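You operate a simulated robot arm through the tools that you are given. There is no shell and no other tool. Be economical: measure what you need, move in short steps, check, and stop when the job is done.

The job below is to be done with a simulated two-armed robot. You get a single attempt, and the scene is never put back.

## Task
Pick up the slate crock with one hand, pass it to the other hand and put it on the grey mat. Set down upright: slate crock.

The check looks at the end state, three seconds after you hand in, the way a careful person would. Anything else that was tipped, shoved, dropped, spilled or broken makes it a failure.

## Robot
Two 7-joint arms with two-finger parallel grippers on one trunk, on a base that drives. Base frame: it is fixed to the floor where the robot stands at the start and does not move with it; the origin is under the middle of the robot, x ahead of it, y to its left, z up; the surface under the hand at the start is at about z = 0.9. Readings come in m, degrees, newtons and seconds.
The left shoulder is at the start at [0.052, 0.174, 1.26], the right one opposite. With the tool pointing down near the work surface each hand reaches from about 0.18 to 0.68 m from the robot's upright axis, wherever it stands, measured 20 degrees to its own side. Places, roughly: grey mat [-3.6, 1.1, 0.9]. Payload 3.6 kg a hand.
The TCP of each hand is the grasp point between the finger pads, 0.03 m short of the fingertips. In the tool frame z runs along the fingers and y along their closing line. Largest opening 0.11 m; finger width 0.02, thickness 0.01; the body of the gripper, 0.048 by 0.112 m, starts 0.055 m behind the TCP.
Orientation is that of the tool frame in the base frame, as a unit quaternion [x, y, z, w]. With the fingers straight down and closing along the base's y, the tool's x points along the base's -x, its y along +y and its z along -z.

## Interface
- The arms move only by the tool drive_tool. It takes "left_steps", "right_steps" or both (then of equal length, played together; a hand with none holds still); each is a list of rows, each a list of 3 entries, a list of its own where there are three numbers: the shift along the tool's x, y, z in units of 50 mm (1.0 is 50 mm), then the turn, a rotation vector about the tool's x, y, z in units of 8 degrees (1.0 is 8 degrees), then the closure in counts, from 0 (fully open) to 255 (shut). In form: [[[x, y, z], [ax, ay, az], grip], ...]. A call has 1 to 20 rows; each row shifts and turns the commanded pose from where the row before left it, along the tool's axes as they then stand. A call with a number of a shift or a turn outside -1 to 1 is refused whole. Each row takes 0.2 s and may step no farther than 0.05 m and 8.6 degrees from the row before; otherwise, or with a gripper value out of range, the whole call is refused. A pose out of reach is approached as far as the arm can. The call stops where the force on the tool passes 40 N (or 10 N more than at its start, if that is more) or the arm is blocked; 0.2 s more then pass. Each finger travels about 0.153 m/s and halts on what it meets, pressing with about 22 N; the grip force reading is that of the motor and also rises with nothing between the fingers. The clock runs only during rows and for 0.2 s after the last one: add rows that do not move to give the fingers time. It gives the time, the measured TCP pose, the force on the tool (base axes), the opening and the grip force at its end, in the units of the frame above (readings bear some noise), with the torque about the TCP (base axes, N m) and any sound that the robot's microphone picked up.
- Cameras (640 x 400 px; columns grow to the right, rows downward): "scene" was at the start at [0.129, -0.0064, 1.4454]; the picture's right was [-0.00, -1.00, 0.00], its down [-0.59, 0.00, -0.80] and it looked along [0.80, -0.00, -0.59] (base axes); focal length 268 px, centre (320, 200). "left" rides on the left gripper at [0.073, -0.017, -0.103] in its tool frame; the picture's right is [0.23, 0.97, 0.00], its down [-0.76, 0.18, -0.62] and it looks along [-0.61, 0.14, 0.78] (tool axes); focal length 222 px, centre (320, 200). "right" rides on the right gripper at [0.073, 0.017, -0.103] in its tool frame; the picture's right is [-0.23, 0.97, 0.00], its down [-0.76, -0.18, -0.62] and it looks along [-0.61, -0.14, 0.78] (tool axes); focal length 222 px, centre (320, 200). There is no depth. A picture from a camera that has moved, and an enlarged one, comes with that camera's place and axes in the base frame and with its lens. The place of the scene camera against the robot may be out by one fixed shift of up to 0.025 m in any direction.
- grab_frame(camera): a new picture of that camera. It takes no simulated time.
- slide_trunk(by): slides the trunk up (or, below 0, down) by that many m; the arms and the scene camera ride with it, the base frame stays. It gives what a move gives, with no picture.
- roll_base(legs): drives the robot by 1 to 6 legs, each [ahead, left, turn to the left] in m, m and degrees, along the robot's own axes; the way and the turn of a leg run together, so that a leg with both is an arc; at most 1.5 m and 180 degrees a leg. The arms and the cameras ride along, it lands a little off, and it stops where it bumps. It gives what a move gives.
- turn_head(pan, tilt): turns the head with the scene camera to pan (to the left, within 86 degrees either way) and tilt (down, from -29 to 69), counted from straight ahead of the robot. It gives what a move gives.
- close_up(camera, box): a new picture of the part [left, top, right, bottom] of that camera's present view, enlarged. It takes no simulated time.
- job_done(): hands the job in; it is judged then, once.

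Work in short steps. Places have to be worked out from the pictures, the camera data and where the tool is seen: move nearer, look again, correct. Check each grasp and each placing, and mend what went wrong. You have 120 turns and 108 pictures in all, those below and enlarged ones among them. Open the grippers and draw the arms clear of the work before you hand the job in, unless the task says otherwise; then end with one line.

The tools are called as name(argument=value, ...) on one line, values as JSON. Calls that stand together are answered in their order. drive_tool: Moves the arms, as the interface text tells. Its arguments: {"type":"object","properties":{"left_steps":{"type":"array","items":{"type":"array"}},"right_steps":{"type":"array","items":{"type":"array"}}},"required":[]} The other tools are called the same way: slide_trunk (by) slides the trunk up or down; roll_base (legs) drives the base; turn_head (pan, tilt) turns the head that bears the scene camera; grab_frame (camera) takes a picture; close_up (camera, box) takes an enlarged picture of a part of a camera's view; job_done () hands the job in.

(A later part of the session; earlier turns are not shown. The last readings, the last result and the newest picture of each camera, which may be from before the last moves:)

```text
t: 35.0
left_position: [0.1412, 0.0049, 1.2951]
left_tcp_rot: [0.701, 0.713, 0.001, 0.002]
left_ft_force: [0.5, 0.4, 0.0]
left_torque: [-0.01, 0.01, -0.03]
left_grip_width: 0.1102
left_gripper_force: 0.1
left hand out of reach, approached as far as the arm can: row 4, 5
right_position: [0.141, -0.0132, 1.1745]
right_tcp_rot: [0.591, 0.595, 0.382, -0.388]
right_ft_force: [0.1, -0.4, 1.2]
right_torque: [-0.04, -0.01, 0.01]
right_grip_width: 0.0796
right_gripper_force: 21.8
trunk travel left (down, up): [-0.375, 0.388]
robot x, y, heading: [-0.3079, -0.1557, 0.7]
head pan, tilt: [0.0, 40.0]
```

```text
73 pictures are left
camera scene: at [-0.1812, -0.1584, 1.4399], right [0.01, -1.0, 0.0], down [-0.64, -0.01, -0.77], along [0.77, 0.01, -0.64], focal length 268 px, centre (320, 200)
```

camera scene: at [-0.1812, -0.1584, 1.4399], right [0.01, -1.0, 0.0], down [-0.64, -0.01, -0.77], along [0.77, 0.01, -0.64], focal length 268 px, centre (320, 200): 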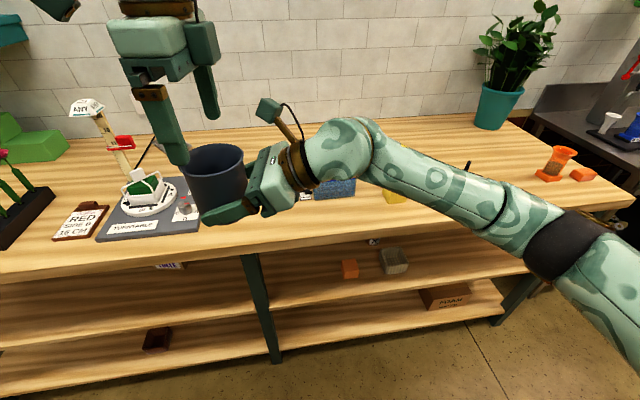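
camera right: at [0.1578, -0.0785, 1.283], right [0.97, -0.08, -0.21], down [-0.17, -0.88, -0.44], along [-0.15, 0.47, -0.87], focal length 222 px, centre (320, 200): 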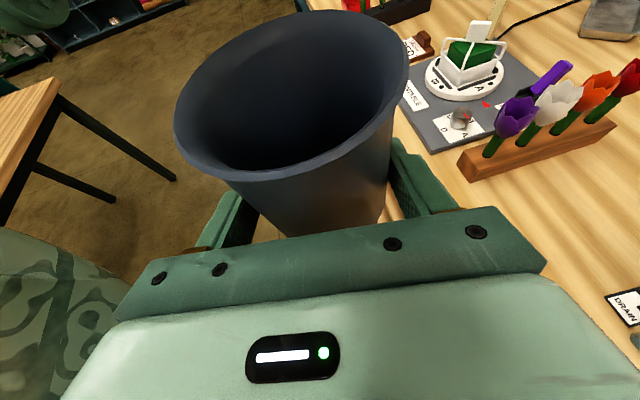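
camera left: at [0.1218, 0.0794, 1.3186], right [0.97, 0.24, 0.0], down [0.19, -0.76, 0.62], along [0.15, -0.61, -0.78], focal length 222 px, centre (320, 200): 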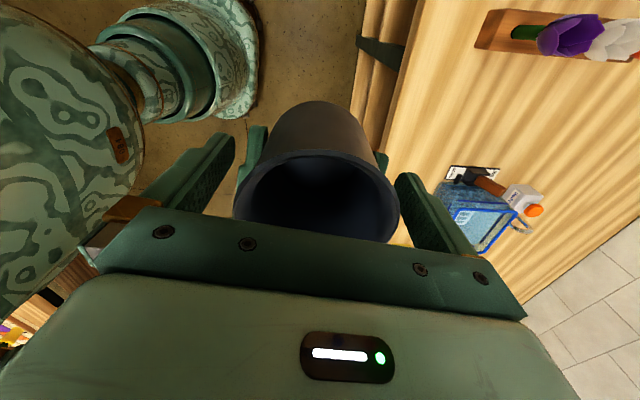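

Handover complete: the right hand holds the crock level and the left is clear above it. I'll move the left hand aside, then strafe left down the clear aisle, past the end of the island.

drive_tool(left_steps=[[[0.9, 0, 0], [0, 0, 0], 0], [[0.9, 0, 0], [0, 0, 0], 0], [[0.9, 0, 0], [0, 0, 0], 0], [[0.9, 0, 0], [0, 0, 0], 0], [[0, 0, 0], [0, 0, 0], 0]])

roll_base(legs=[[0, 1.0, 0]])

turn_head(pan=86, tilt=20)

grab_frame(camera="scene")

grab_frame(camera="right")

```text
t: 36.2
left_position: [0.141, 0.1893, 1.2926]
left_tcp_rot: [0.702, 0.712, 0.0, -0.001]
left_ft_force: [0.2, -0.1, 0.1]
left_torque: [0.02, -0.01, 0.01]
left_grip_width: 0.1101
left_gripper_force: 0.0
left hand out of reach, approached as far as the arm can: row 1
right_position: [0.1406, -0.0137, 1.1749]
right_tcp_rot: [0.591, 0.595, 0.383, -0.387]
right_ft_force: [-0.1, 0.2, -0.6]
right_torque: [0.0, -0.01, 0.02]
right_grip_width: 0.0797
right_gripper_force: 22.1
trunk travel left (down, up): [-0.375, 0.388]
robot x, y, heading: [-0.31, -0.1526, 0.7]
head pan, tilt: [0.0, 40.0]
```

```text
t: 41.4
left_position: [0.1166, 1.2024, 1.2915]
left_tcp_rot: [0.698, 0.716, -0.001, -0.001]
left_ft_force: [0.2, 0.2, 0.5]
left_torque: [0.01, 0.03, 0.02]
left_grip_width: 0.1098
left_gripper_force: 0.0
right_position: [0.12, 0.9988, 1.1754]
right_tcp_rot: [0.587, 0.599, 0.381, -0.39]
right_ft_force: [-0.5, 0.6, -0.6]
right_torque: [-0.01, 0.0, 0.02]
right_grip_width: 0.0795
right_gripper_force: 22.3
trunk travel left (down, up): [-0.375, 0.388]
robot x, y, heading: [-0.3302, 0.8498, 1.5]
head pan, tilt: [0.0, 40.0]
```

```text
t: 43.0
left_position: [0.1169, 1.2029, 1.2915]
left_tcp_rot: [0.698, 0.716, -0.001, -0.001]
left_ft_force: [-0.3, 0.0, -0.4]
left_torque: [-0.01, 0.03, -0.01]
left_grip_width: 0.1103
left_gripper_force: 0.1
right_position: [0.12, 0.9989, 1.1741]
right_tcp_rot: [0.587, 0.6, 0.379, -0.39]
right_ft_force: [-0.1, -0.2, -0.4]
right_torque: [-0.02, -0.03, -0.01]
right_grip_width: 0.0795
right_gripper_force: 21.7
trunk travel left (down, up): [-0.375, 0.388]
robot x, y, heading: [-0.3239, 0.854, 1.4]
head pan, tilt: [85.9, 20.0]
```

```text
72 pictures are left
camera scene: at [-0.2804, 0.9404, 1.4714], right [1.0, -0.05, 0.0], down [-0.02, -0.34, -0.94], along [0.04, 0.94, -0.34], focal length 268 px, centre (320, 200)
```

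scene: 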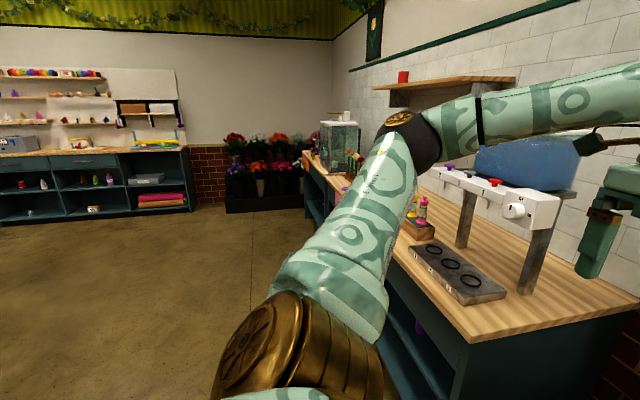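

```text
71 pictures are left
camera right: at [0.1383, 0.9333, 1.283], right [0.98, -0.07, -0.21], down [-0.16, -0.88, -0.44], along [-0.16, 0.46, -0.87], focal length 222 px, centre (320, 200)
```

right: 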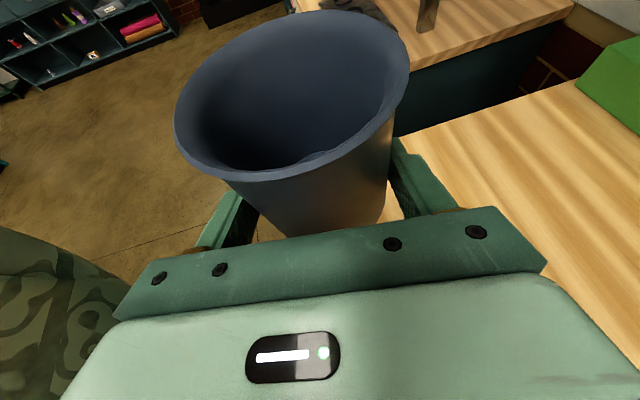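

The next counter juts out to about x 0.1, so I'll back off a little before strafing further left. Then I'll turn around in the open area.

roll_base(legs=[[-0.25, 0, 0], [0, 0.9, 0]])

grab_frame(camera="scene")

```text
t: 49.1
left_position: [-0.1478, 2.0869, 1.2921]
left_tcp_rot: [0.7, 0.715, -0.001, 0.0]
left_ft_force: [-0.1, -0.3, 0.3]
left_torque: [-0.04, -0.01, 0.0]
left_grip_width: 0.1099
left_gripper_force: 0.1
right_position: [-0.1454, 1.8825, 1.1749]
right_tcp_rot: [0.589, 0.597, 0.382, -0.389]
right_ft_force: [-0.1, 0.3, -1.3]
right_torque: [-0.03, 0.01, -0.02]
right_grip_width: 0.0792
right_gripper_force: 21.4
trunk travel left (down, up): [-0.375, 0.388]
robot x, y, heading: [-0.5949, 1.7345, 1.3]
head pan, tilt: [85.9, 20.0]
```

```text
70 pictures are left
camera scene: at [-0.5477, 1.8273, 1.4714], right [1.0, -0.05, 0.0], down [-0.02, -0.34, -0.94], along [0.05, 0.94, -0.34], focal length 268 px, centre (320, 200)
```

scene: 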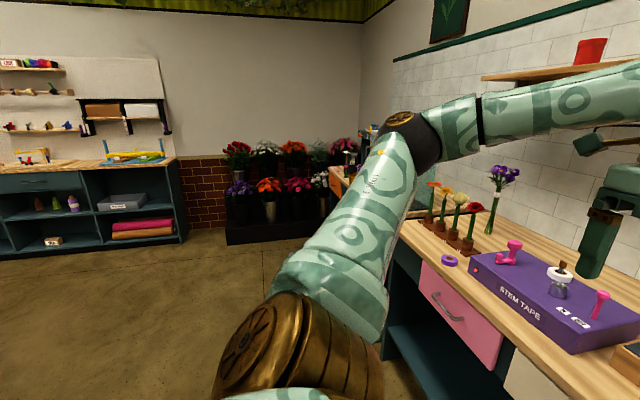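

It's open here. I'll turn left 90°, then pan to look toward -x for the mat.

roll_base(legs=[[0, 0, 90]])

turn_head(pan=75, tilt=20)

grab_frame(camera="scene")

```text
t: 53.4
left_position: [-0.9515, 2.1774, 1.2919]
left_tcp_rot: [-0.021, 1.0, -0.001, 0.001]
left_ft_force: [0.4, 0.0, -1.0]
left_torque: [0.0, -0.01, -0.03]
left_grip_width: 0.1099
left_gripper_force: 0.1
right_position: [-0.7481, 2.1829, 1.1755]
right_tcp_rot: [-0.017, 0.839, -0.013, -0.543]
right_ft_force: [0.9, -0.8, -0.5]
right_torque: [-0.01, -0.03, -0.01]
right_grip_width: 0.0795
right_gripper_force: 22.0
trunk travel left (down, up): [-0.375, 0.388]
robot x, y, heading: [-0.5983, 1.741, 92.4]
head pan, tilt: [85.9, 20.0]
```

```text
t: 54.1
left_position: [-0.952, 2.1771, 1.2925]
left_tcp_rot: [-0.021, 1.0, -0.001, 0.0]
left_ft_force: [-0.8, -0.3, 0.3]
left_torque: [-0.01, 0.0, 0.0]
left_grip_width: 0.1098
left_gripper_force: 0.1
right_position: [-0.7473, 2.1836, 1.1752]
right_tcp_rot: [-0.016, 0.839, -0.012, -0.543]
right_ft_force: [0.2, 0.3, 0.0]
right_torque: [-0.01, -0.01, 0.01]
right_grip_width: 0.0797
right_gripper_force: 22.2
trunk travel left (down, up): [-0.375, 0.388]
robot x, y, heading: [-0.5966, 1.7401, 92.2]
head pan, tilt: [75.0, 20.0]
```

```text
69 pictures are left
camera scene: at [-0.698, 1.8051, 1.4714], right [0.22, 0.98, 0.0], down [0.33, -0.08, -0.94], along [-0.92, 0.21, -0.34], focal length 268 px, centre (320, 200)
```

scene: 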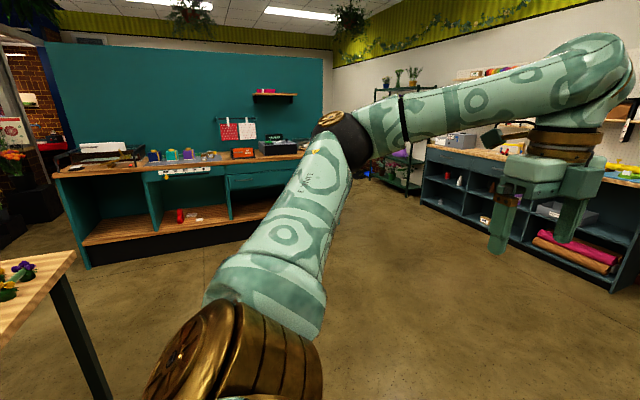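

The mat should be on the counter along the far teal wall, at around column 190, row 164. I'll zoom in there.

close_up(camera="scene", box=[60, 120, 320, 280])

```text
2.46 times, centred on (190, 200) of scene
camera zoom: at [-0.698, 1.8051, 1.4714], right [0.22, 0.98, 0.0], down [0.33, -0.08, -0.94], along [-0.92, 0.21, -0.34], focal length 660 px, centre (640, 200)
```

zoom: 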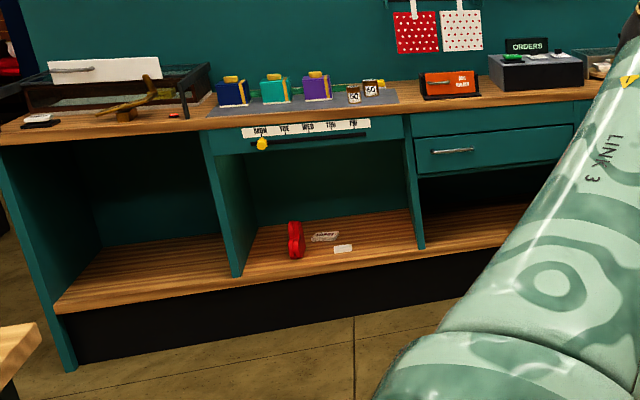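

The grey mat lies on that counter with coloured boxes at its back, and the counter's front edge is near x -3.27. I'll turn to face it and drive past the island.

roll_base(legs=[[0, 0, 87.5], [1.5, 0, 0], [0.25, 0, 0]])

turn_head(pan=25, tilt=30)

grab_frame(camera="scene")

grab_frame(camera="right")

```text
t: 66.8
left_position: [-2.8164, 1.3694, 1.2917]
left_tcp_rot: [0.711, -0.703, 0.0, 0.0]
left_ft_force: [-0.4, -0.7, -0.4]
left_torque: [-0.01, -0.02, 0.02]
left_grip_width: 0.11
left_gripper_force: 0.1
right_position: [-2.8167, 1.5751, 1.1743]
right_tcp_rot: [0.596, -0.591, 0.389, 0.381]
right_ft_force: [-0.5, -0.6, 0.3]
right_torque: [-0.01, 0.0, 0.02]
right_grip_width: 0.0797
right_gripper_force: 22.6
trunk travel left (down, up): [-0.375, 0.388]
robot x, y, heading: [-2.3703, 1.7134, -179.3]
head pan, tilt: [75.0, 20.0]
```

```text
t: 68.0
left_position: [-2.816, 1.3704, 1.2917]
left_tcp_rot: [0.712, -0.702, 0.0, 0.0]
left_ft_force: [-0.9, -0.2, 0.1]
left_torque: [0.02, -0.03, 0.02]
left_grip_width: 0.1098
left_gripper_force: 0.1
right_position: [-2.8158, 1.5751, 1.1741]
right_tcp_rot: [0.596, -0.591, 0.387, 0.381]
right_ft_force: [-0.4, -0.5, -0.6]
right_torque: [0.07, 0.0, -0.01]
right_grip_width: 0.0793
right_gripper_force: 22.5
trunk travel left (down, up): [-0.375, 0.388]
robot x, y, heading: [-2.3687, 1.7166, -179.4]
head pan, tilt: [25.0, 30.0]
```

```text
67 pictures are left
camera scene: at [-2.5105, 1.6679, 1.4553], right [-0.43, 0.9, 0.0], down [0.45, 0.22, -0.87], along [-0.78, -0.38, -0.5], focal length 268 px, centre (320, 200)
```

scene: 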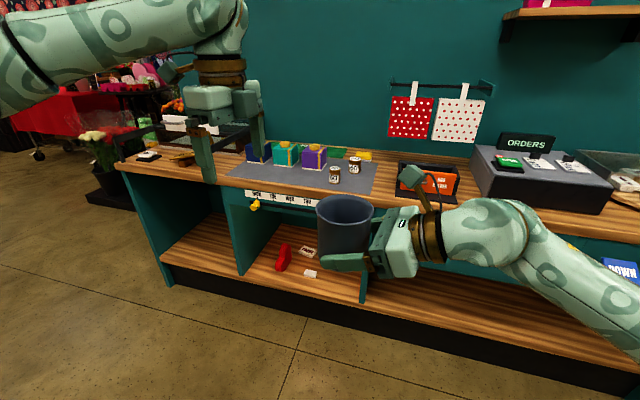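

```text
66 pictures are left
camera right: at [-2.8345, 1.6385, 1.2828], right [-0.97, 0.08, -0.21], down [0.17, 0.88, -0.44], along [0.15, -0.47, -0.87], focal length 222 px, centre (320, 200)
```

right: 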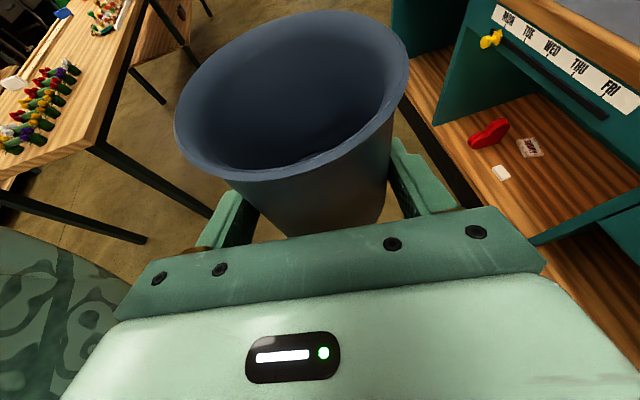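

The crock is still firmly seated. I'll zoom on the mat to plan the spot.

close_up(camera="scene", box=[210, 110, 410, 235])

```text
3.20 times, centred on (310, 172) of scene
camera zoom: at [-2.5105, 1.6679, 1.4553], right [-0.43, 0.9, 0.0], down [0.45, 0.22, -0.87], along [-0.78, -0.38, -0.5], focal length 859 px, centre (352, 288)
```

zoom: 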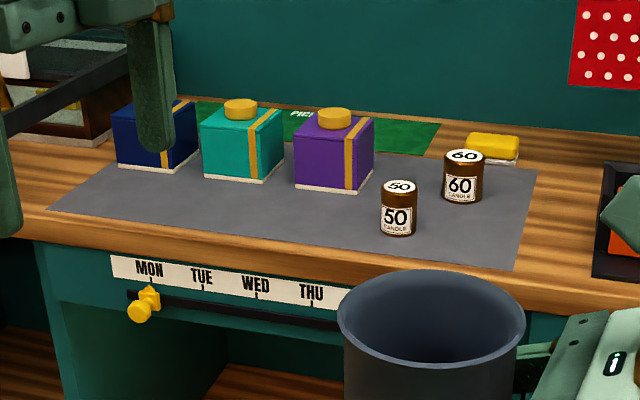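

From the zoom, the mat's free strip is in front of the purple and teal boxes. I'm targeting about (-3.51, 0.97), away from the candles. I'll yaw the right hand 30° so the arm comes in from the aisle side, then check.

drive_tool(right_steps=[[[0, 0, 0], [-0.857, 0, 0.382], 255], [[0, 0, 0], [-0.857, 0, 0.382], 255], [[0, 0, 0], [-0.857, 0, 0.382], 255], [[0, 0, 0], [-0.857, 0, 0.382], 255], [[0, 0, 0], [0, 0, 0], 255]])

grab_frame(camera="right")

```text
t: 69.2
left_position: [-2.8161, 1.3702, 1.2929]
left_tcp_rot: [0.711, -0.703, 0.001, -0.001]
left_ft_force: [-0.7, 0.2, 0.8]
left_torque: [-0.02, 0.01, -0.03]
left_grip_width: 0.11
left_gripper_force: 0.1
right_position: [-2.8153, 1.5745, 1.1745]
right_tcp_rot: [-0.422, 0.725, -0.276, -0.468]
right_ft_force: [0.9, -0.1, 0.4]
right_torque: [0.01, -0.02, 0.01]
right_grip_width: 0.0793
right_gripper_force: 22.5
trunk travel left (down, up): [-0.375, 0.388]
robot x, y, heading: [-2.3649, 1.7123, -179.3]
head pan, tilt: [25.0, 30.0]
```

```text
64 pictures are left
camera right: at [-2.8003, 1.6387, 1.283], right [-0.8, 0.56, -0.21], down [0.59, 0.68, -0.44], along [-0.1, -0.48, -0.87], focal length 222 px, centre (320, 200)
```

right: 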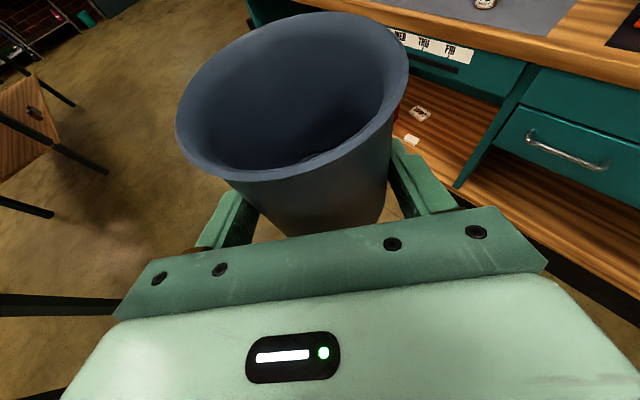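

That worked and the crock is steady. Next I'll strafe left to line up and drive ahead partway.

roll_base(legs=[[0, 0.6, 0], [0.4, 0, 0]])

turn_head(pan=10, tilt=38)

grab_frame(camera="scene")

grab_frame(camera="left")

```text
t: 74.7
left_position: [-3.2113, 0.7584, 1.292]
left_tcp_rot: [0.715, -0.7, 0.0, -0.001]
left_ft_force: [0.1, 0.2, 0.9]
left_torque: [0.0, -0.03, 0.0]
left_grip_width: 0.1102
left_gripper_force: 0.1
right_position: [-3.2132, 0.9634, 1.1742]
right_tcp_rot: [-0.425, 0.723, -0.277, -0.468]
right_ft_force: [-0.7, 0.6, -0.7]
right_torque: [0.04, -0.03, 0.0]
right_grip_width: 0.0796
right_gripper_force: 21.9
trunk travel left (down, up): [-0.375, 0.388]
robot x, y, heading: [-2.7659, 1.1044, -178.9]
head pan, tilt: [25.0, 30.0]
```

```text
t: 75.5
left_position: [-3.2113, 0.7587, 1.2928]
left_tcp_rot: [0.715, -0.699, 0.001, -0.001]
left_ft_force: [-0.6, 0.2, 0.0]
left_torque: [0.0, -0.03, 0.01]
left_grip_width: 0.1099
left_gripper_force: 0.1
right_position: [-3.2128, 0.9626, 1.1748]
right_tcp_rot: [-0.426, 0.724, -0.276, -0.467]
right_ft_force: [0.1, -0.2, -0.7]
right_torque: [0.03, -0.03, 0.0]
right_grip_width: 0.0796
right_gripper_force: 22.1
trunk travel left (down, up): [-0.375, 0.388]
robot x, y, heading: [-2.7628, 1.1041, -179.2]
head pan, tilt: [10.0, 38.0]
```

```text
63 pictures are left
camera scene: at [-2.9116, 1.0824, 1.443], right [-0.19, 0.98, 0.0], down [0.6, 0.12, -0.79], along [-0.77, -0.15, -0.62], focal length 268 px, centre (320, 200)
```

scene: 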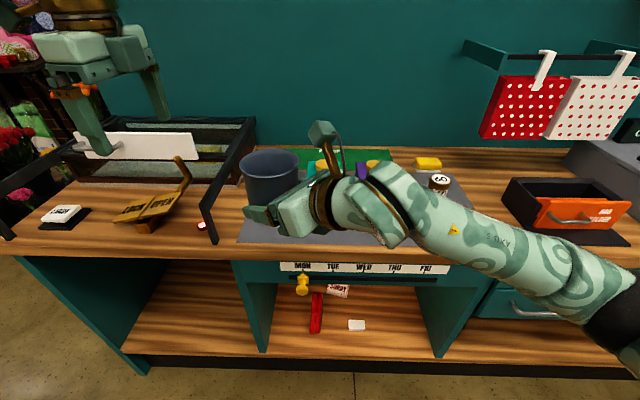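

```text
62 pictures are left
camera left: at [-3.1929, 0.687, 1.395], right [-0.97, -0.25, 0.0], down [-0.19, 0.76, 0.62], along [-0.15, 0.6, -0.78], focal length 222 px, centre (320, 200)
```

left: 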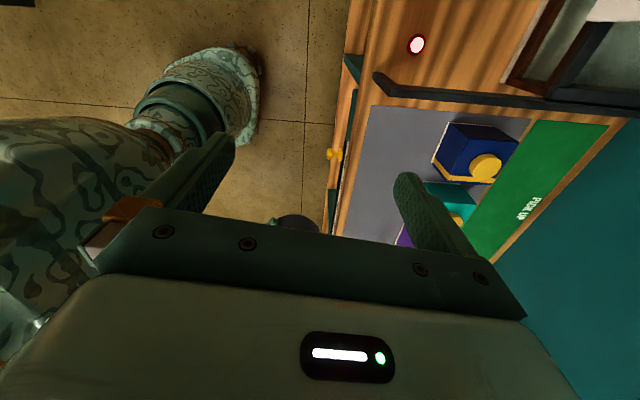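

The left camera gives a better fix: mat front edge at x about -3.36, box fronts at about -3.54. So the crock spot is around (-3.45, 0.95). I'll creep ahead 0.2 m and recheck.

roll_base(legs=[[0.2, 0, 0]])

grab_frame(camera="left")

grab_frame(camera="right")

grab_frame(camera="scene")

```text
t: 77.1
left_position: [-3.4096, 0.7561, 1.2918]
left_tcp_rot: [0.714, -0.7, 0.001, 0.0]
left_ft_force: [-0.8, 0.4, 0.1]
left_torque: [-0.01, -0.03, -0.01]
left_grip_width: 0.1102
left_gripper_force: 0.1
right_position: [-3.4108, 0.9599, 1.1739]
right_tcp_rot: [-0.424, 0.724, -0.277, -0.468]
right_ft_force: [-0.8, 0.2, 0.8]
right_torque: [0.02, -0.05, -0.04]
right_grip_width: 0.0795
right_gripper_force: 22.1
trunk travel left (down, up): [-0.375, 0.388]
robot x, y, heading: [-2.9609, 1.1042, -179.1]
head pan, tilt: [10.0, 38.0]
```

```text
61 pictures are left
camera left: at [-3.3922, 0.6846, 1.3946], right [-0.97, -0.25, 0.0], down [-0.19, 0.76, 0.62], along [-0.15, 0.6, -0.78], focal length 222 px, centre (320, 200)
```

left: 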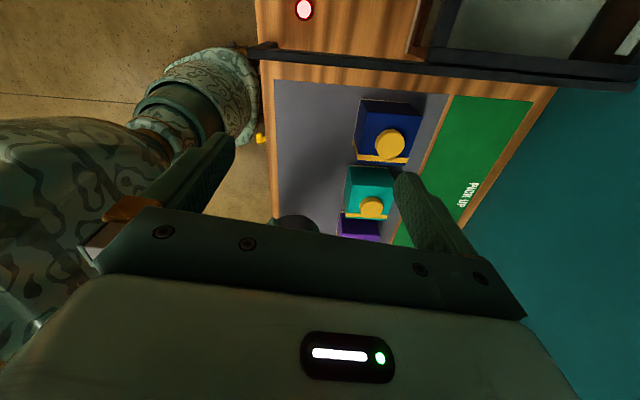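

```text
60 pictures are left
camera right: at [-3.3956, 1.0248, 1.2826], right [-0.8, 0.56, -0.21], down [0.59, 0.68, -0.44], along [-0.1, -0.48, -0.87], focal length 222 px, centre (320, 200)
```

right: 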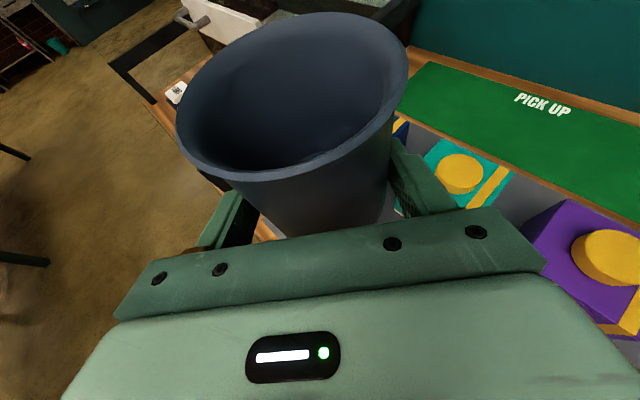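

```text
59 pictures are left
camera scene: at [-3.1098, 1.0792, 1.4428], right [-0.19, 0.98, 0.0], down [0.61, 0.12, -0.79], along [-0.77, -0.15, -0.62], focal length 268 px, centre (320, 200)
```

scene: 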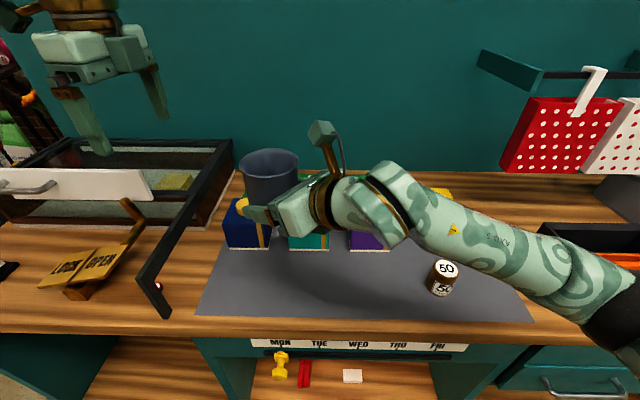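

The crock is at about (-3.42, 0.945), nearly over the target (-3.435, 0.95), which is clear of the boxes and within the mat. I'll raise the trunk 0.15 m so the right elbow stays high while the hand descends.

slide_trunk(by=0.15)

drive_tool(right_steps=[[[0.02, 0.28, 0.04], [0, 0, 0], 255], [[-0.8, 0, 0.356], [0, 0, 0], 255], [[-0.8, 0, 0.356], [0, 0, 0], 255], [[-0.8, 0, 0.356], [0, 0, 0], 255], [[-0.8, 0, 0.356], [0, 0, 0], 255], [[0, 0, 0], [0, 0, 0], 255]])

turn_head(pan=0, tilt=45)

grab_frame(camera="scene")

grab_frame(camera="right")

```text
t: 78.8
left_position: [-3.4088, 0.7553, 1.4414]
left_tcp_rot: [0.714, -0.7, 0.001, -0.001]
left_ft_force: [0.2, -0.4, -0.4]
left_torque: [0.01, 0.0, 0.0]
left_grip_width: 0.1101
left_gripper_force: 0.1
right_position: [-3.4102, 0.9605, 1.3247]
right_tcp_rot: [-0.425, 0.724, -0.276, -0.467]
right_ft_force: [-0.4, -0.6, -3.8]
right_torque: [0.0, -0.04, 0.02]
right_grip_width: 0.0794
right_gripper_force: 21.9
trunk travel left (down, up): [-0.525, 0.238]
robot x, y, heading: [-2.9626, 1.1013, -179.1]
head pan, tilt: [10.0, 38.0]
```

```text
t: 80.2
left_position: [-3.4082, 0.7574, 1.4424]
left_tcp_rot: [0.714, -0.7, 0.0, 0.0]
left_ft_force: [0.3, -0.3, 0.4]
left_torque: [-0.01, 0.0, -0.02]
left_grip_width: 0.1097
left_gripper_force: 0.1
right_position: [-3.4228, 0.9652, 1.1494]
right_tcp_rot: [-0.425, 0.724, -0.276, -0.467]
right_ft_force: [1.1, 0.1, -3.7]
right_torque: [0.06, -0.06, -0.01]
right_grip_width: 0.0795
right_gripper_force: 22.1
trunk travel left (down, up): [-0.525, 0.238]
robot x, y, heading: [-2.959, 1.1033, -179.0]
head pan, tilt: [10.0, 38.0]
```

```text
t: 81.0
left_position: [-3.4072, 0.756, 1.4417]
left_tcp_rot: [0.714, -0.7, 0.0, 0.0]
left_ft_force: [0.0, -0.8, 0.6]
left_torque: [-0.02, 0.03, 0.04]
left_grip_width: 0.1099
left_gripper_force: 0.0
right_position: [-3.4224, 0.9639, 1.1502]
right_tcp_rot: [-0.425, 0.725, -0.276, -0.467]
right_ft_force: [0.1, -0.1, -3.3]
right_torque: [0.05, -0.02, -0.03]
right_grip_width: 0.0794
right_gripper_force: 22.0
trunk travel left (down, up): [-0.525, 0.238]
robot x, y, heading: [-2.9577, 1.1032, -179.0]
head pan, tilt: [0.0, 45.0]
```

```text
58 pictures are left
camera scene: at [-3.0735, 1.0947, 1.5838], right [-0.02, 1.0, 0.0], down [0.71, 0.01, -0.71], along [-0.71, -0.01, -0.71], focal length 268 px, centre (320, 200)
```

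scene: 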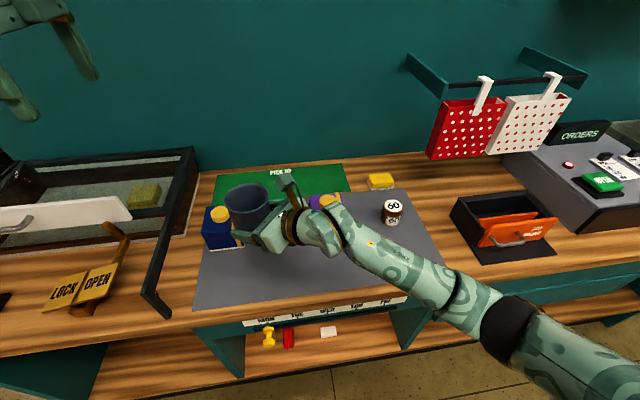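

```text
57 pictures are left
camera right: at [-3.4067, 1.029, 1.2583], right [-0.8, 0.56, -0.21], down [0.58, 0.68, -0.44], along [-0.1, -0.48, -0.87], focal length 222 px, centre (320, 200)
```

right: 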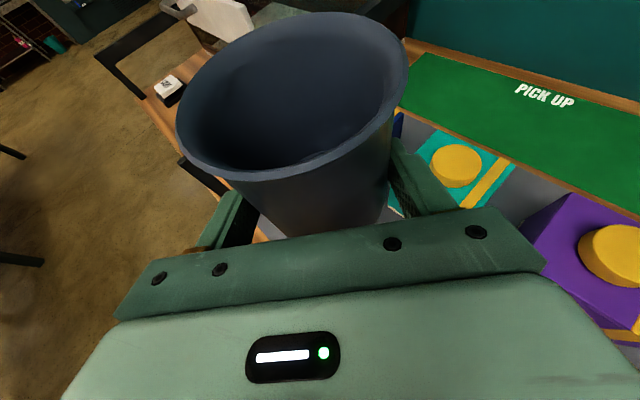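

The elbow is out over the aisle and clear. I'll raise the trunk a bit more, then descend to about 30 mm above the mat.

slide_trunk(by=0.12)

drive_tool(right_steps=[[[-0.8, 0, 0.356], [0, 0, 0], 255], [[-0.8, 0, 0.356], [0, 0, 0], 255], [[-0.8, 0, 0.356], [0, 0, 0], 255], [[-0.8, 0, 0.356], [0, 0, 0], 255], [[-0.8, 0, 0.356], [0, 0, 0], 255], [[0, 0, 0], [0, 0, 0], 255]])

grab_frame(camera="scene")

grab_frame(camera="right")

```text
t: 82.5
left_position: [-3.4081, 0.7555, 1.562]
left_tcp_rot: [0.713, -0.701, 0.0, 0.0]
left_ft_force: [-0.4, 0.1, 0.6]
left_torque: [0.01, -0.02, -0.01]
left_grip_width: 0.1099
left_gripper_force: 0.1
right_position: [-3.4234, 0.9647, 1.2689]
right_tcp_rot: [-0.425, 0.724, -0.276, -0.468]
right_ft_force: [0.1, 0.0, -3.4]
right_torque: [0.0, 0.0, 0.01]
right_grip_width: 0.0794
right_gripper_force: 21.9
trunk travel left (down, up): [-0.645, 0.118]
robot x, y, heading: [-2.9636, 1.1033, -179.1]
head pan, tilt: [0.0, 45.0]
```

```text
t: 83.9
left_position: [-3.4081, 0.7557, 1.5622]
left_tcp_rot: [0.714, -0.7, 0.0, 0.0]
left_ft_force: [-1.4, -0.5, 0.0]
left_torque: [-0.01, -0.02, -0.01]
left_grip_width: 0.1102
left_gripper_force: 0.1
right_position: [-3.423, 0.9648, 1.0493]
right_tcp_rot: [-0.423, 0.725, -0.275, -0.468]
right_ft_force: [0.1, 0.6, -2.6]
right_torque: [0.01, -0.01, 0.01]
right_grip_width: 0.0794
right_gripper_force: 22.0
trunk travel left (down, up): [-0.645, 0.118]
robot x, y, heading: [-2.9635, 1.1006, -178.9]
head pan, tilt: [0.0, 45.0]
```

```text
56 pictures are left
camera scene: at [-3.0648, 1.0951, 1.7043], right [-0.02, 1.0, 0.0], down [0.71, 0.01, -0.71], along [-0.71, -0.01, -0.71], focal length 268 px, centre (320, 200)
```

scene: 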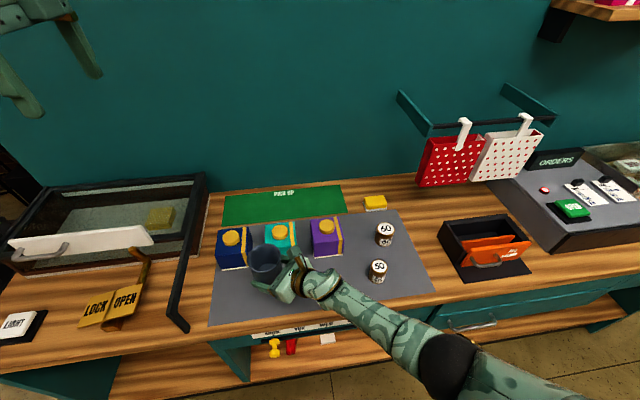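

```text
55 pictures are left
camera right: at [-3.4067, 1.0293, 1.1581], right [-0.8, 0.56, -0.21], down [0.59, 0.68, -0.44], along [-0.1, -0.48, -0.87], focal length 222 px, centre (320, 200)
```

right: 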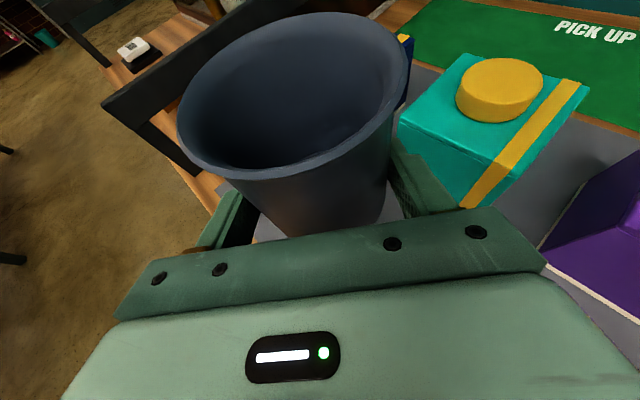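

This is a clear view from above. I'll zoom to check the gap between the gripper and the boxes before the last stretch.

close_up(camera="scene", box=[190, 180, 430, 330])

close_up(camera="right", box=[320, 60, 560, 210])

```text
2.67 times, centred on (310, 255) of scene
camera zoom: at [-3.0648, 1.0951, 1.7043], right [-0.02, 1.0, 0.0], down [0.71, 0.01, -0.71], along [-0.71, -0.01, -0.71], focal length 716 px, centre (347, 53)
```

zoom: 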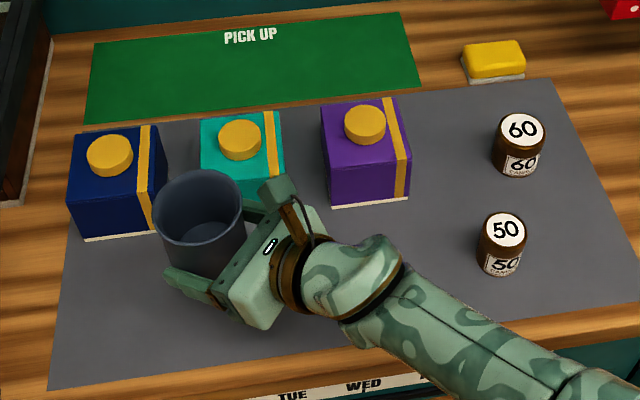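

```text
2.67 times, centred on (440, 135) of right
camera zoom: at [-3.4067, 1.0293, 1.1581], right [-0.8, 0.56, -0.21], down [0.59, 0.68, -0.44], along [-0.1, -0.48, -0.87], focal length 592 px, centre (0, 373)
```

zoom: 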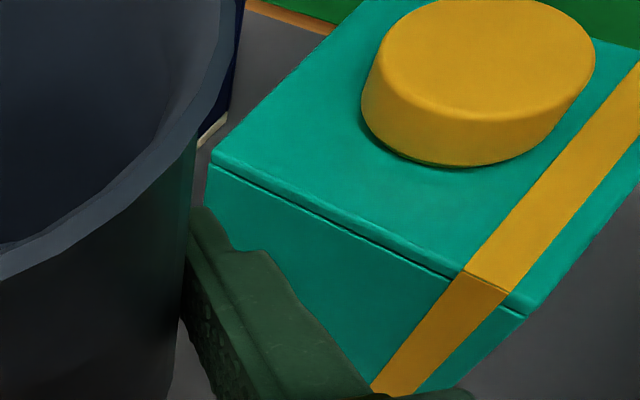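

The teal box front is at about x -3.53. I'll shift 10 mm toward the mat's front for margin and lower to about 28 mm above contact.

drive_tool(right_steps=[[[-0.04, -0.17, -0.09], [0, 0, 0], 255], [[-0.8, 0, 0.356], [0, 0, 0], 255], [[-0.8, 0, 0.356], [0, 0, 0], 255], [[0, 0, 0], [0, 0, 0], 255]])

grab_frame(camera="right")

close_up(camera="scene", box=[190, 200, 430, 350])

```text
t: 85.1
left_position: [-3.4089, 0.7566, 1.5614]
left_tcp_rot: [0.714, -0.7, 0.0, -0.001]
left_ft_force: [0.8, 0.8, -0.6]
left_torque: [-0.01, 0.0, 0.03]
left_grip_width: 0.1099
left_gripper_force: 0.0
right_position: [-3.4175, 0.9941, 0.9975]
right_tcp_rot: [-0.426, 0.735, -0.254, -0.463]
right_ft_force: [0.2, -1.1, -3.9]
right_torque: [0.03, -0.02, 0.01]
right_grip_width: 0.0795
right_gripper_force: 22.1
right hand out of reach, approached as far as the arm can: row 2, 3
trunk travel left (down, up): [-0.645, 0.118]
robot x, y, heading: [-2.9611, 1.1033, -179.1]
head pan, tilt: [0.0, 45.0]
stopped in row 4 (right hand): the arm was blocked; the commanded pose is now the measured one
```

```text
52 pictures are left
camera right: at [-3.3997, 1.053, 1.1087], right [-0.79, 0.58, -0.18], down [0.6, 0.69, -0.41], along [-0.11, -0.44, -0.89], focal length 222 px, centre (320, 200)
```

right: 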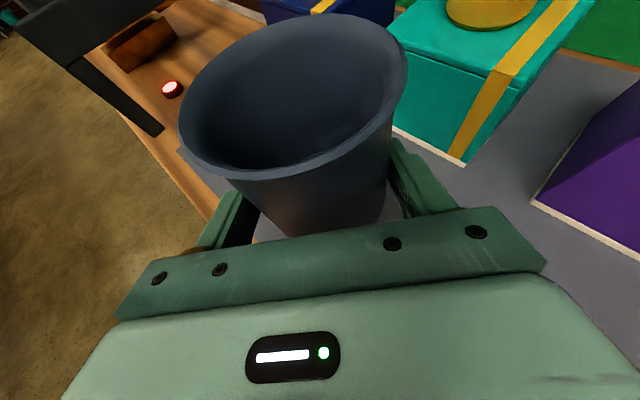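

```text
2.67 times, centred on (310, 275) of scene
camera zoom: at [-3.0659, 1.0947, 1.7042], right [-0.02, 1.0, 0.0], down [0.71, 0.01, -0.71], along [-0.71, -0.01, -0.71], focal length 716 px, centre (347, 0)
```

zoom: 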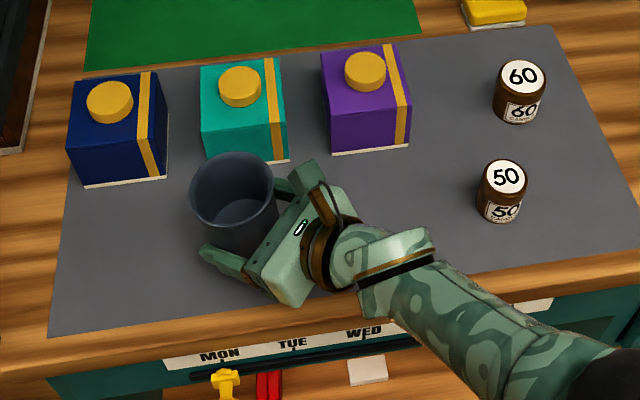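

The hand ran out of reach at this trunk height and drifted slightly (2° tilt, +30 mm in y). I'll raise it, lower the trunk to regain reach, and restore the orientation.

drive_tool(right_steps=[[[0.55, 0, -0.245], [0, 0, 0], 255], [[0.55, 0, -0.245], [0, 0, 0], 255], [[0, 0, 0], [0.24, 0.25, 0.075], 255], [[0, 0, 0], [0, 0, 0], 255]])

slide_trunk(by=-0.08)

grab_frame(camera="right")

```text
t: 86.1
left_position: [-3.4079, 0.7563, 1.5621]
left_tcp_rot: [0.714, -0.7, 0.0, 0.0]
left_ft_force: [0.4, -0.1, 0.7]
left_torque: [0.01, -0.01, 0.04]
left_grip_width: 0.1098
left_gripper_force: 0.0
right_position: [-3.4144, 0.9887, 1.056]
right_tcp_rot: [-0.428, 0.731, -0.263, -0.461]
right_ft_force: [0.3, 0.6, -2.8]
right_torque: [0.03, -0.05, 0.02]
right_grip_width: 0.0795
right_gripper_force: 22.1
trunk travel left (down, up): [-0.645, 0.118]
robot x, y, heading: [-2.9624, 1.1042, -179.2]
head pan, tilt: [0.0, 45.0]
```

```text
t: 87.2
left_position: [-3.4083, 0.7568, 1.4812]
left_tcp_rot: [0.713, -0.701, 0.0, -0.001]
left_ft_force: [0.6, -0.6, -0.5]
left_torque: [-0.05, -0.02, -0.01]
left_grip_width: 0.1101
left_gripper_force: 0.0
right_position: [-3.4149, 0.9892, 0.9793]
right_tcp_rot: [-0.425, 0.723, -0.278, -0.468]
right_ft_force: [0.5, -0.4, -3.1]
right_torque: [0.0, -0.02, -0.01]
right_grip_width: 0.0793
right_gripper_force: 22.4
trunk travel left (down, up): [-0.565, 0.198]
robot x, y, heading: [-2.9626, 1.1012, -179.0]
head pan, tilt: [0.0, 45.0]
```

```text
50 pictures are left
camera right: at [-3.4005, 1.0537, 1.087], right [-0.81, 0.55, -0.21], down [0.58, 0.68, -0.44], along [-0.1, -0.48, -0.87], focal length 222 px, centre (320, 200)
```

right: 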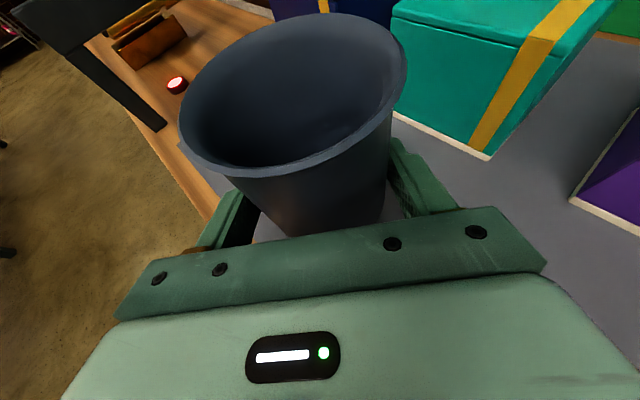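

The orientation is restored and the crock centre is at about (-3.424, 0.974), well inside the mat. I'll lower another 30 mm with the trunk and check arm-to-counter clearance.

slide_trunk(by=-0.03)

grab_frame(camera="scene")

close_up(camera="left", box=[120, 60, 440, 260])

```text
t: 88.0
left_position: [-3.4066, 0.7565, 1.4519]
left_tcp_rot: [0.714, -0.7, 0.0, -0.001]
left_ft_force: [-0.3, 0.1, -0.4]
left_torque: [0.01, -0.01, 0.02]
left_grip_width: 0.11
left_gripper_force: 0.1
right_position: [-3.4156, 0.9863, 0.951]
right_tcp_rot: [-0.426, 0.721, -0.279, -0.47]
right_ft_force: [-3.2, -1.9, 14.3]
right_torque: [-0.2, 0.72, 0.02]
right_grip_width: 0.0799
right_gripper_force: 22.0
trunk travel left (down, up): [-0.535, 0.228]
robot x, y, heading: [-2.96, 1.1038, -178.8]
head pan, tilt: [0.0, 45.0]
```

```text
49 pictures are left
camera scene: at [-3.0711, 1.0947, 1.5942], right [-0.02, 1.0, 0.0], down [0.71, 0.01, -0.71], along [-0.71, -0.01, -0.71], focal length 268 px, centre (320, 200)
```

scene: 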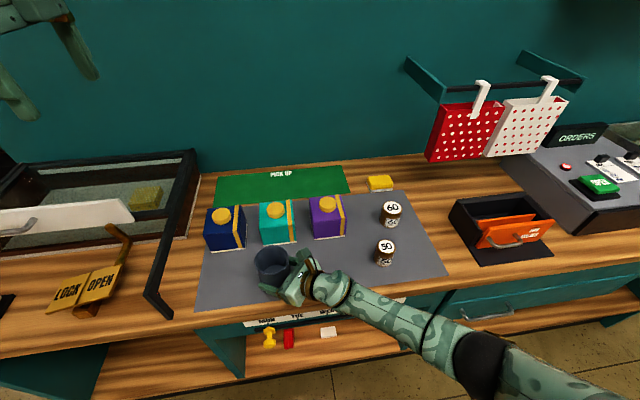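

```text
2.00 times, centred on (280, 160) of left
camera zoom: at [-3.3897, 0.6844, 1.5556], right [-0.97, -0.25, 0.0], down [-0.19, 0.76, 0.62], along [-0.15, 0.6, -0.78], focal length 444 px, centre (400, 280)
```

zoom: 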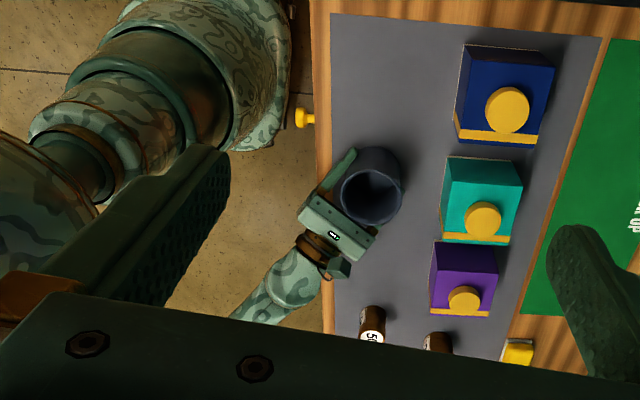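

The trunk move ended with about 14 N upward and a torque that puts contact near the crock's base edge, so it seems to be touching the mat already (surface near z 0.92). I'll look closely.

close_up(camera="scene", box=[225, 225, 345, 300])

grab_frame(camera="right")

close_up(camera="left", box=[250, 100, 370, 220])

```text
5.33 times, centred on (285, 262) of scene
camera zoom: at [-3.0711, 1.0947, 1.5942], right [-0.02, 1.0, 0.0], down [0.71, 0.01, -0.71], along [-0.71, -0.01, -0.71], focal length 1431 px, centre (507, -133)
```

zoom: 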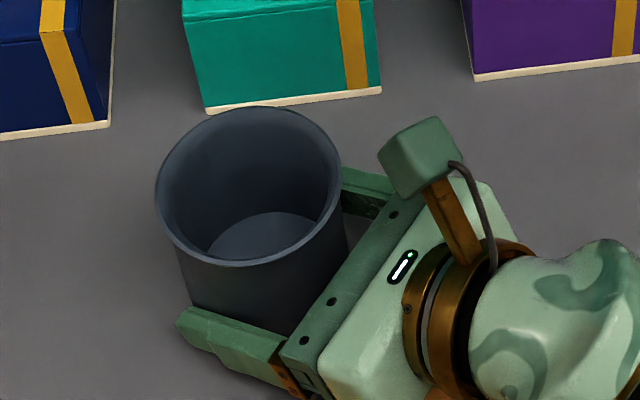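

```text
46 pictures are left
camera right: at [-3.4003, 1.0525, 1.0597], right [-0.81, 0.55, -0.21], down [0.58, 0.68, -0.45], along [-0.1, -0.48, -0.87], focal length 222 px, centre (320, 200)
```

right: 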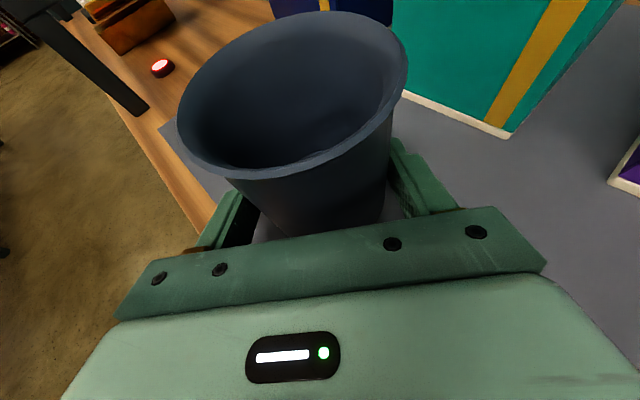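

```text
3.33 times, centred on (310, 160) of left
camera zoom: at [-3.3897, 0.6844, 1.5556], right [-0.97, -0.25, 0.0], down [-0.19, 0.76, 0.62], along [-0.15, 0.6, -0.78], focal length 740 px, centre (353, 333)
```

zoom: 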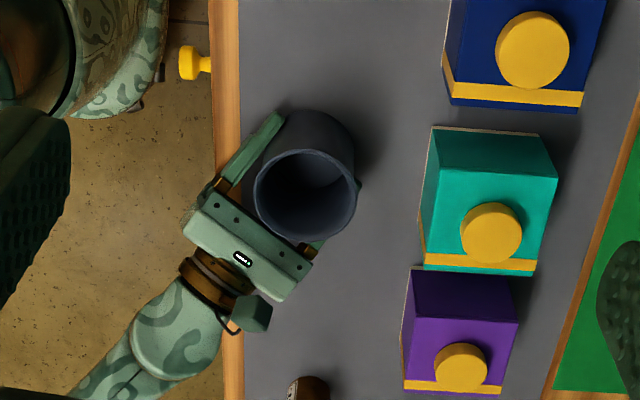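

Triangulating the mat corner puts the mat surface at z about 0.92, so the crock's base is resting on it. I'll ease the press by about 1.5 mm before releasing.

drive_tool(right_steps=[[[0.027, 0, -0.012], [0, 0, 0], 255], [[0, 0, 0], [0, 0, 0], 255]])

```text
t: 88.6
left_position: [-3.4075, 0.7566, 1.4523]
left_tcp_rot: [0.714, -0.7, 0.0, -0.001]
left_ft_force: [0.5, 0.1, -0.3]
left_torque: [0.0, -0.02, 0.0]
left_grip_width: 0.11
left_gripper_force: 0.0
right_position: [-3.4156, 0.9884, 0.9522]
right_tcp_rot: [-0.426, 0.723, -0.278, -0.468]
right_ft_force: [-6.2, -3.3, 14.6]
right_torque: [-0.13, 0.68, 0.04]
right_grip_width: 0.0793
right_gripper_force: 22.3
trunk travel left (down, up): [-0.535, 0.228]
robot x, y, heading: [-2.9627, 1.1032, -178.9]
head pan, tilt: [0.0, 45.0]
```

The force is unchanged, so I'll lift another 2 mm and read it again.

drive_tool(right_steps=[[[0.037, 0, -0.016], [0, 0, 0], 255], [[0, 0, 0], [0, 0, 0], 255]])

```text
t: 89.2
left_position: [-3.408, 0.7556, 1.4517]
left_tcp_rot: [0.714, -0.701, 0.0, -0.001]
left_ft_force: [0.2, 0.5, 0.6]
left_torque: [0.01, -0.01, 0.0]
left_grip_width: 0.11
left_gripper_force: 0.0
right_position: [-3.4139, 0.9883, 0.9509]
right_tcp_rot: [-0.426, 0.724, -0.278, -0.466]
right_ft_force: [-1.6, -2.9, 4.0]
right_torque: [-0.19, 0.33, 0.06]
right_grip_width: 0.0795
right_gripper_force: 21.7
trunk travel left (down, up): [-0.535, 0.228]
robot x, y, heading: [-2.9617, 1.1034, -178.9]
head pan, tilt: [0.0, 45.0]
```

Contact is easing (now about 7 N of support). One more millimetre, then I'll open the fingers.

drive_tool(right_steps=[[[0.018, 0, -0.008], [0, 0, 0], 255], [[0, 0, 0], [0, 0, 0], 255], [[0, 0, 0], [0, 0, 0], 40], [[0, 0, 0], [0, 0, 0], 0], [[0, 0, 0], [0, 0, 0], 0]])

grab_frame(camera="right")

close_up(camera="scene", box=[225, 225, 345, 300])

```text
t: 90.4
left_position: [-3.4078, 0.7561, 1.4523]
left_tcp_rot: [0.714, -0.7, 0.0, 0.0]
left_ft_force: [1.1, -0.1, 0.2]
left_torque: [0.03, -0.01, 0.02]
left_grip_width: 0.1103
left_gripper_force: 0.0
right_position: [-3.4146, 0.9888, 0.9542]
right_tcp_rot: [-0.426, 0.724, -0.278, -0.467]
right_ft_force: [1.0, -0.1, -0.4]
right_torque: [-0.02, 0.04, 0.02]
right_grip_width: 0.11
right_gripper_force: 0.1
trunk travel left (down, up): [-0.535, 0.228]
robot x, y, heading: [-2.9615, 1.1014, -179.2]
head pan, tilt: [0.0, 45.0]
```

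```text
44 pictures are left
camera right: at [-3.4, 1.0538, 1.0617], right [-0.81, 0.55, -0.21], down [0.58, 0.68, -0.44], along [-0.1, -0.48, -0.87], focal length 222 px, centre (320, 200)
```

right: 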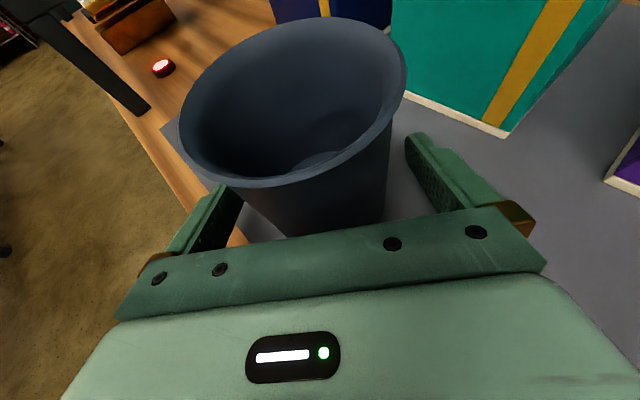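

```text
5.33 times, centred on (285, 262) of scene
camera zoom: at [-3.0719, 1.0949, 1.5939], right [-0.02, 1.0, 0.0], down [0.71, 0.01, -0.71], along [-0.71, -0.01, -0.71], focal length 1431 px, centre (507, -133)
```

zoom: 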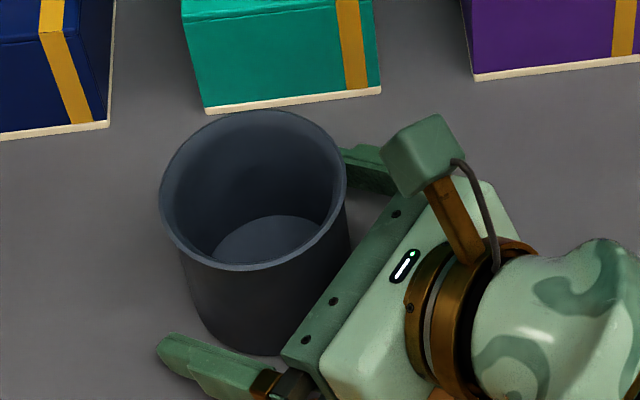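

The crock stands free and upright on the mat. I'll back the hand straight out along its fingers in small steps.

drive_tool(right_steps=[[[0, 0, -0.3], [0, 0, 0], 0], [[0, 0, -0.5], [0, 0, 0], 0], [[0, 0, -0.7], [0, 0, 0], 0], [[0, 0, -0.8], [0, 0, 0], 0], [[0, 0, 0], [0, 0, 0], 0]])

grab_frame(camera="scene")

```text
t: 91.6
left_position: [-3.4074, 0.7557, 1.4529]
left_tcp_rot: [0.713, -0.701, 0.0, -0.001]
left_ft_force: [-0.5, 0.9, -0.8]
left_torque: [0.03, -0.04, -0.01]
left_grip_width: 0.1101
left_gripper_force: 0.1
right_position: [-3.3624, 1.0792, 1.0015]
right_tcp_rot: [-0.424, 0.724, -0.278, -0.468]
right_ft_force: [-0.1, 0.7, -0.7]
right_torque: [-0.01, 0.0, 0.04]
right_grip_width: 0.1101
right_gripper_force: 0.0
trunk travel left (down, up): [-0.535, 0.228]
robot x, y, heading: [-2.961, 1.1046, -178.8]
head pan, tilt: [0.0, 45.0]
```

```text
42 pictures are left
camera scene: at [-3.0724, 1.094, 1.5938], right [-0.02, 1.0, 0.0], down [0.71, 0.01, -0.71], along [-0.71, -0.01, -0.71], focal length 268 px, centre (320, 200)
```

scene: 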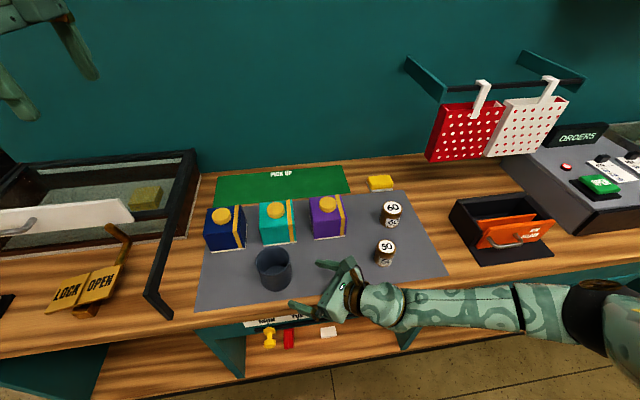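

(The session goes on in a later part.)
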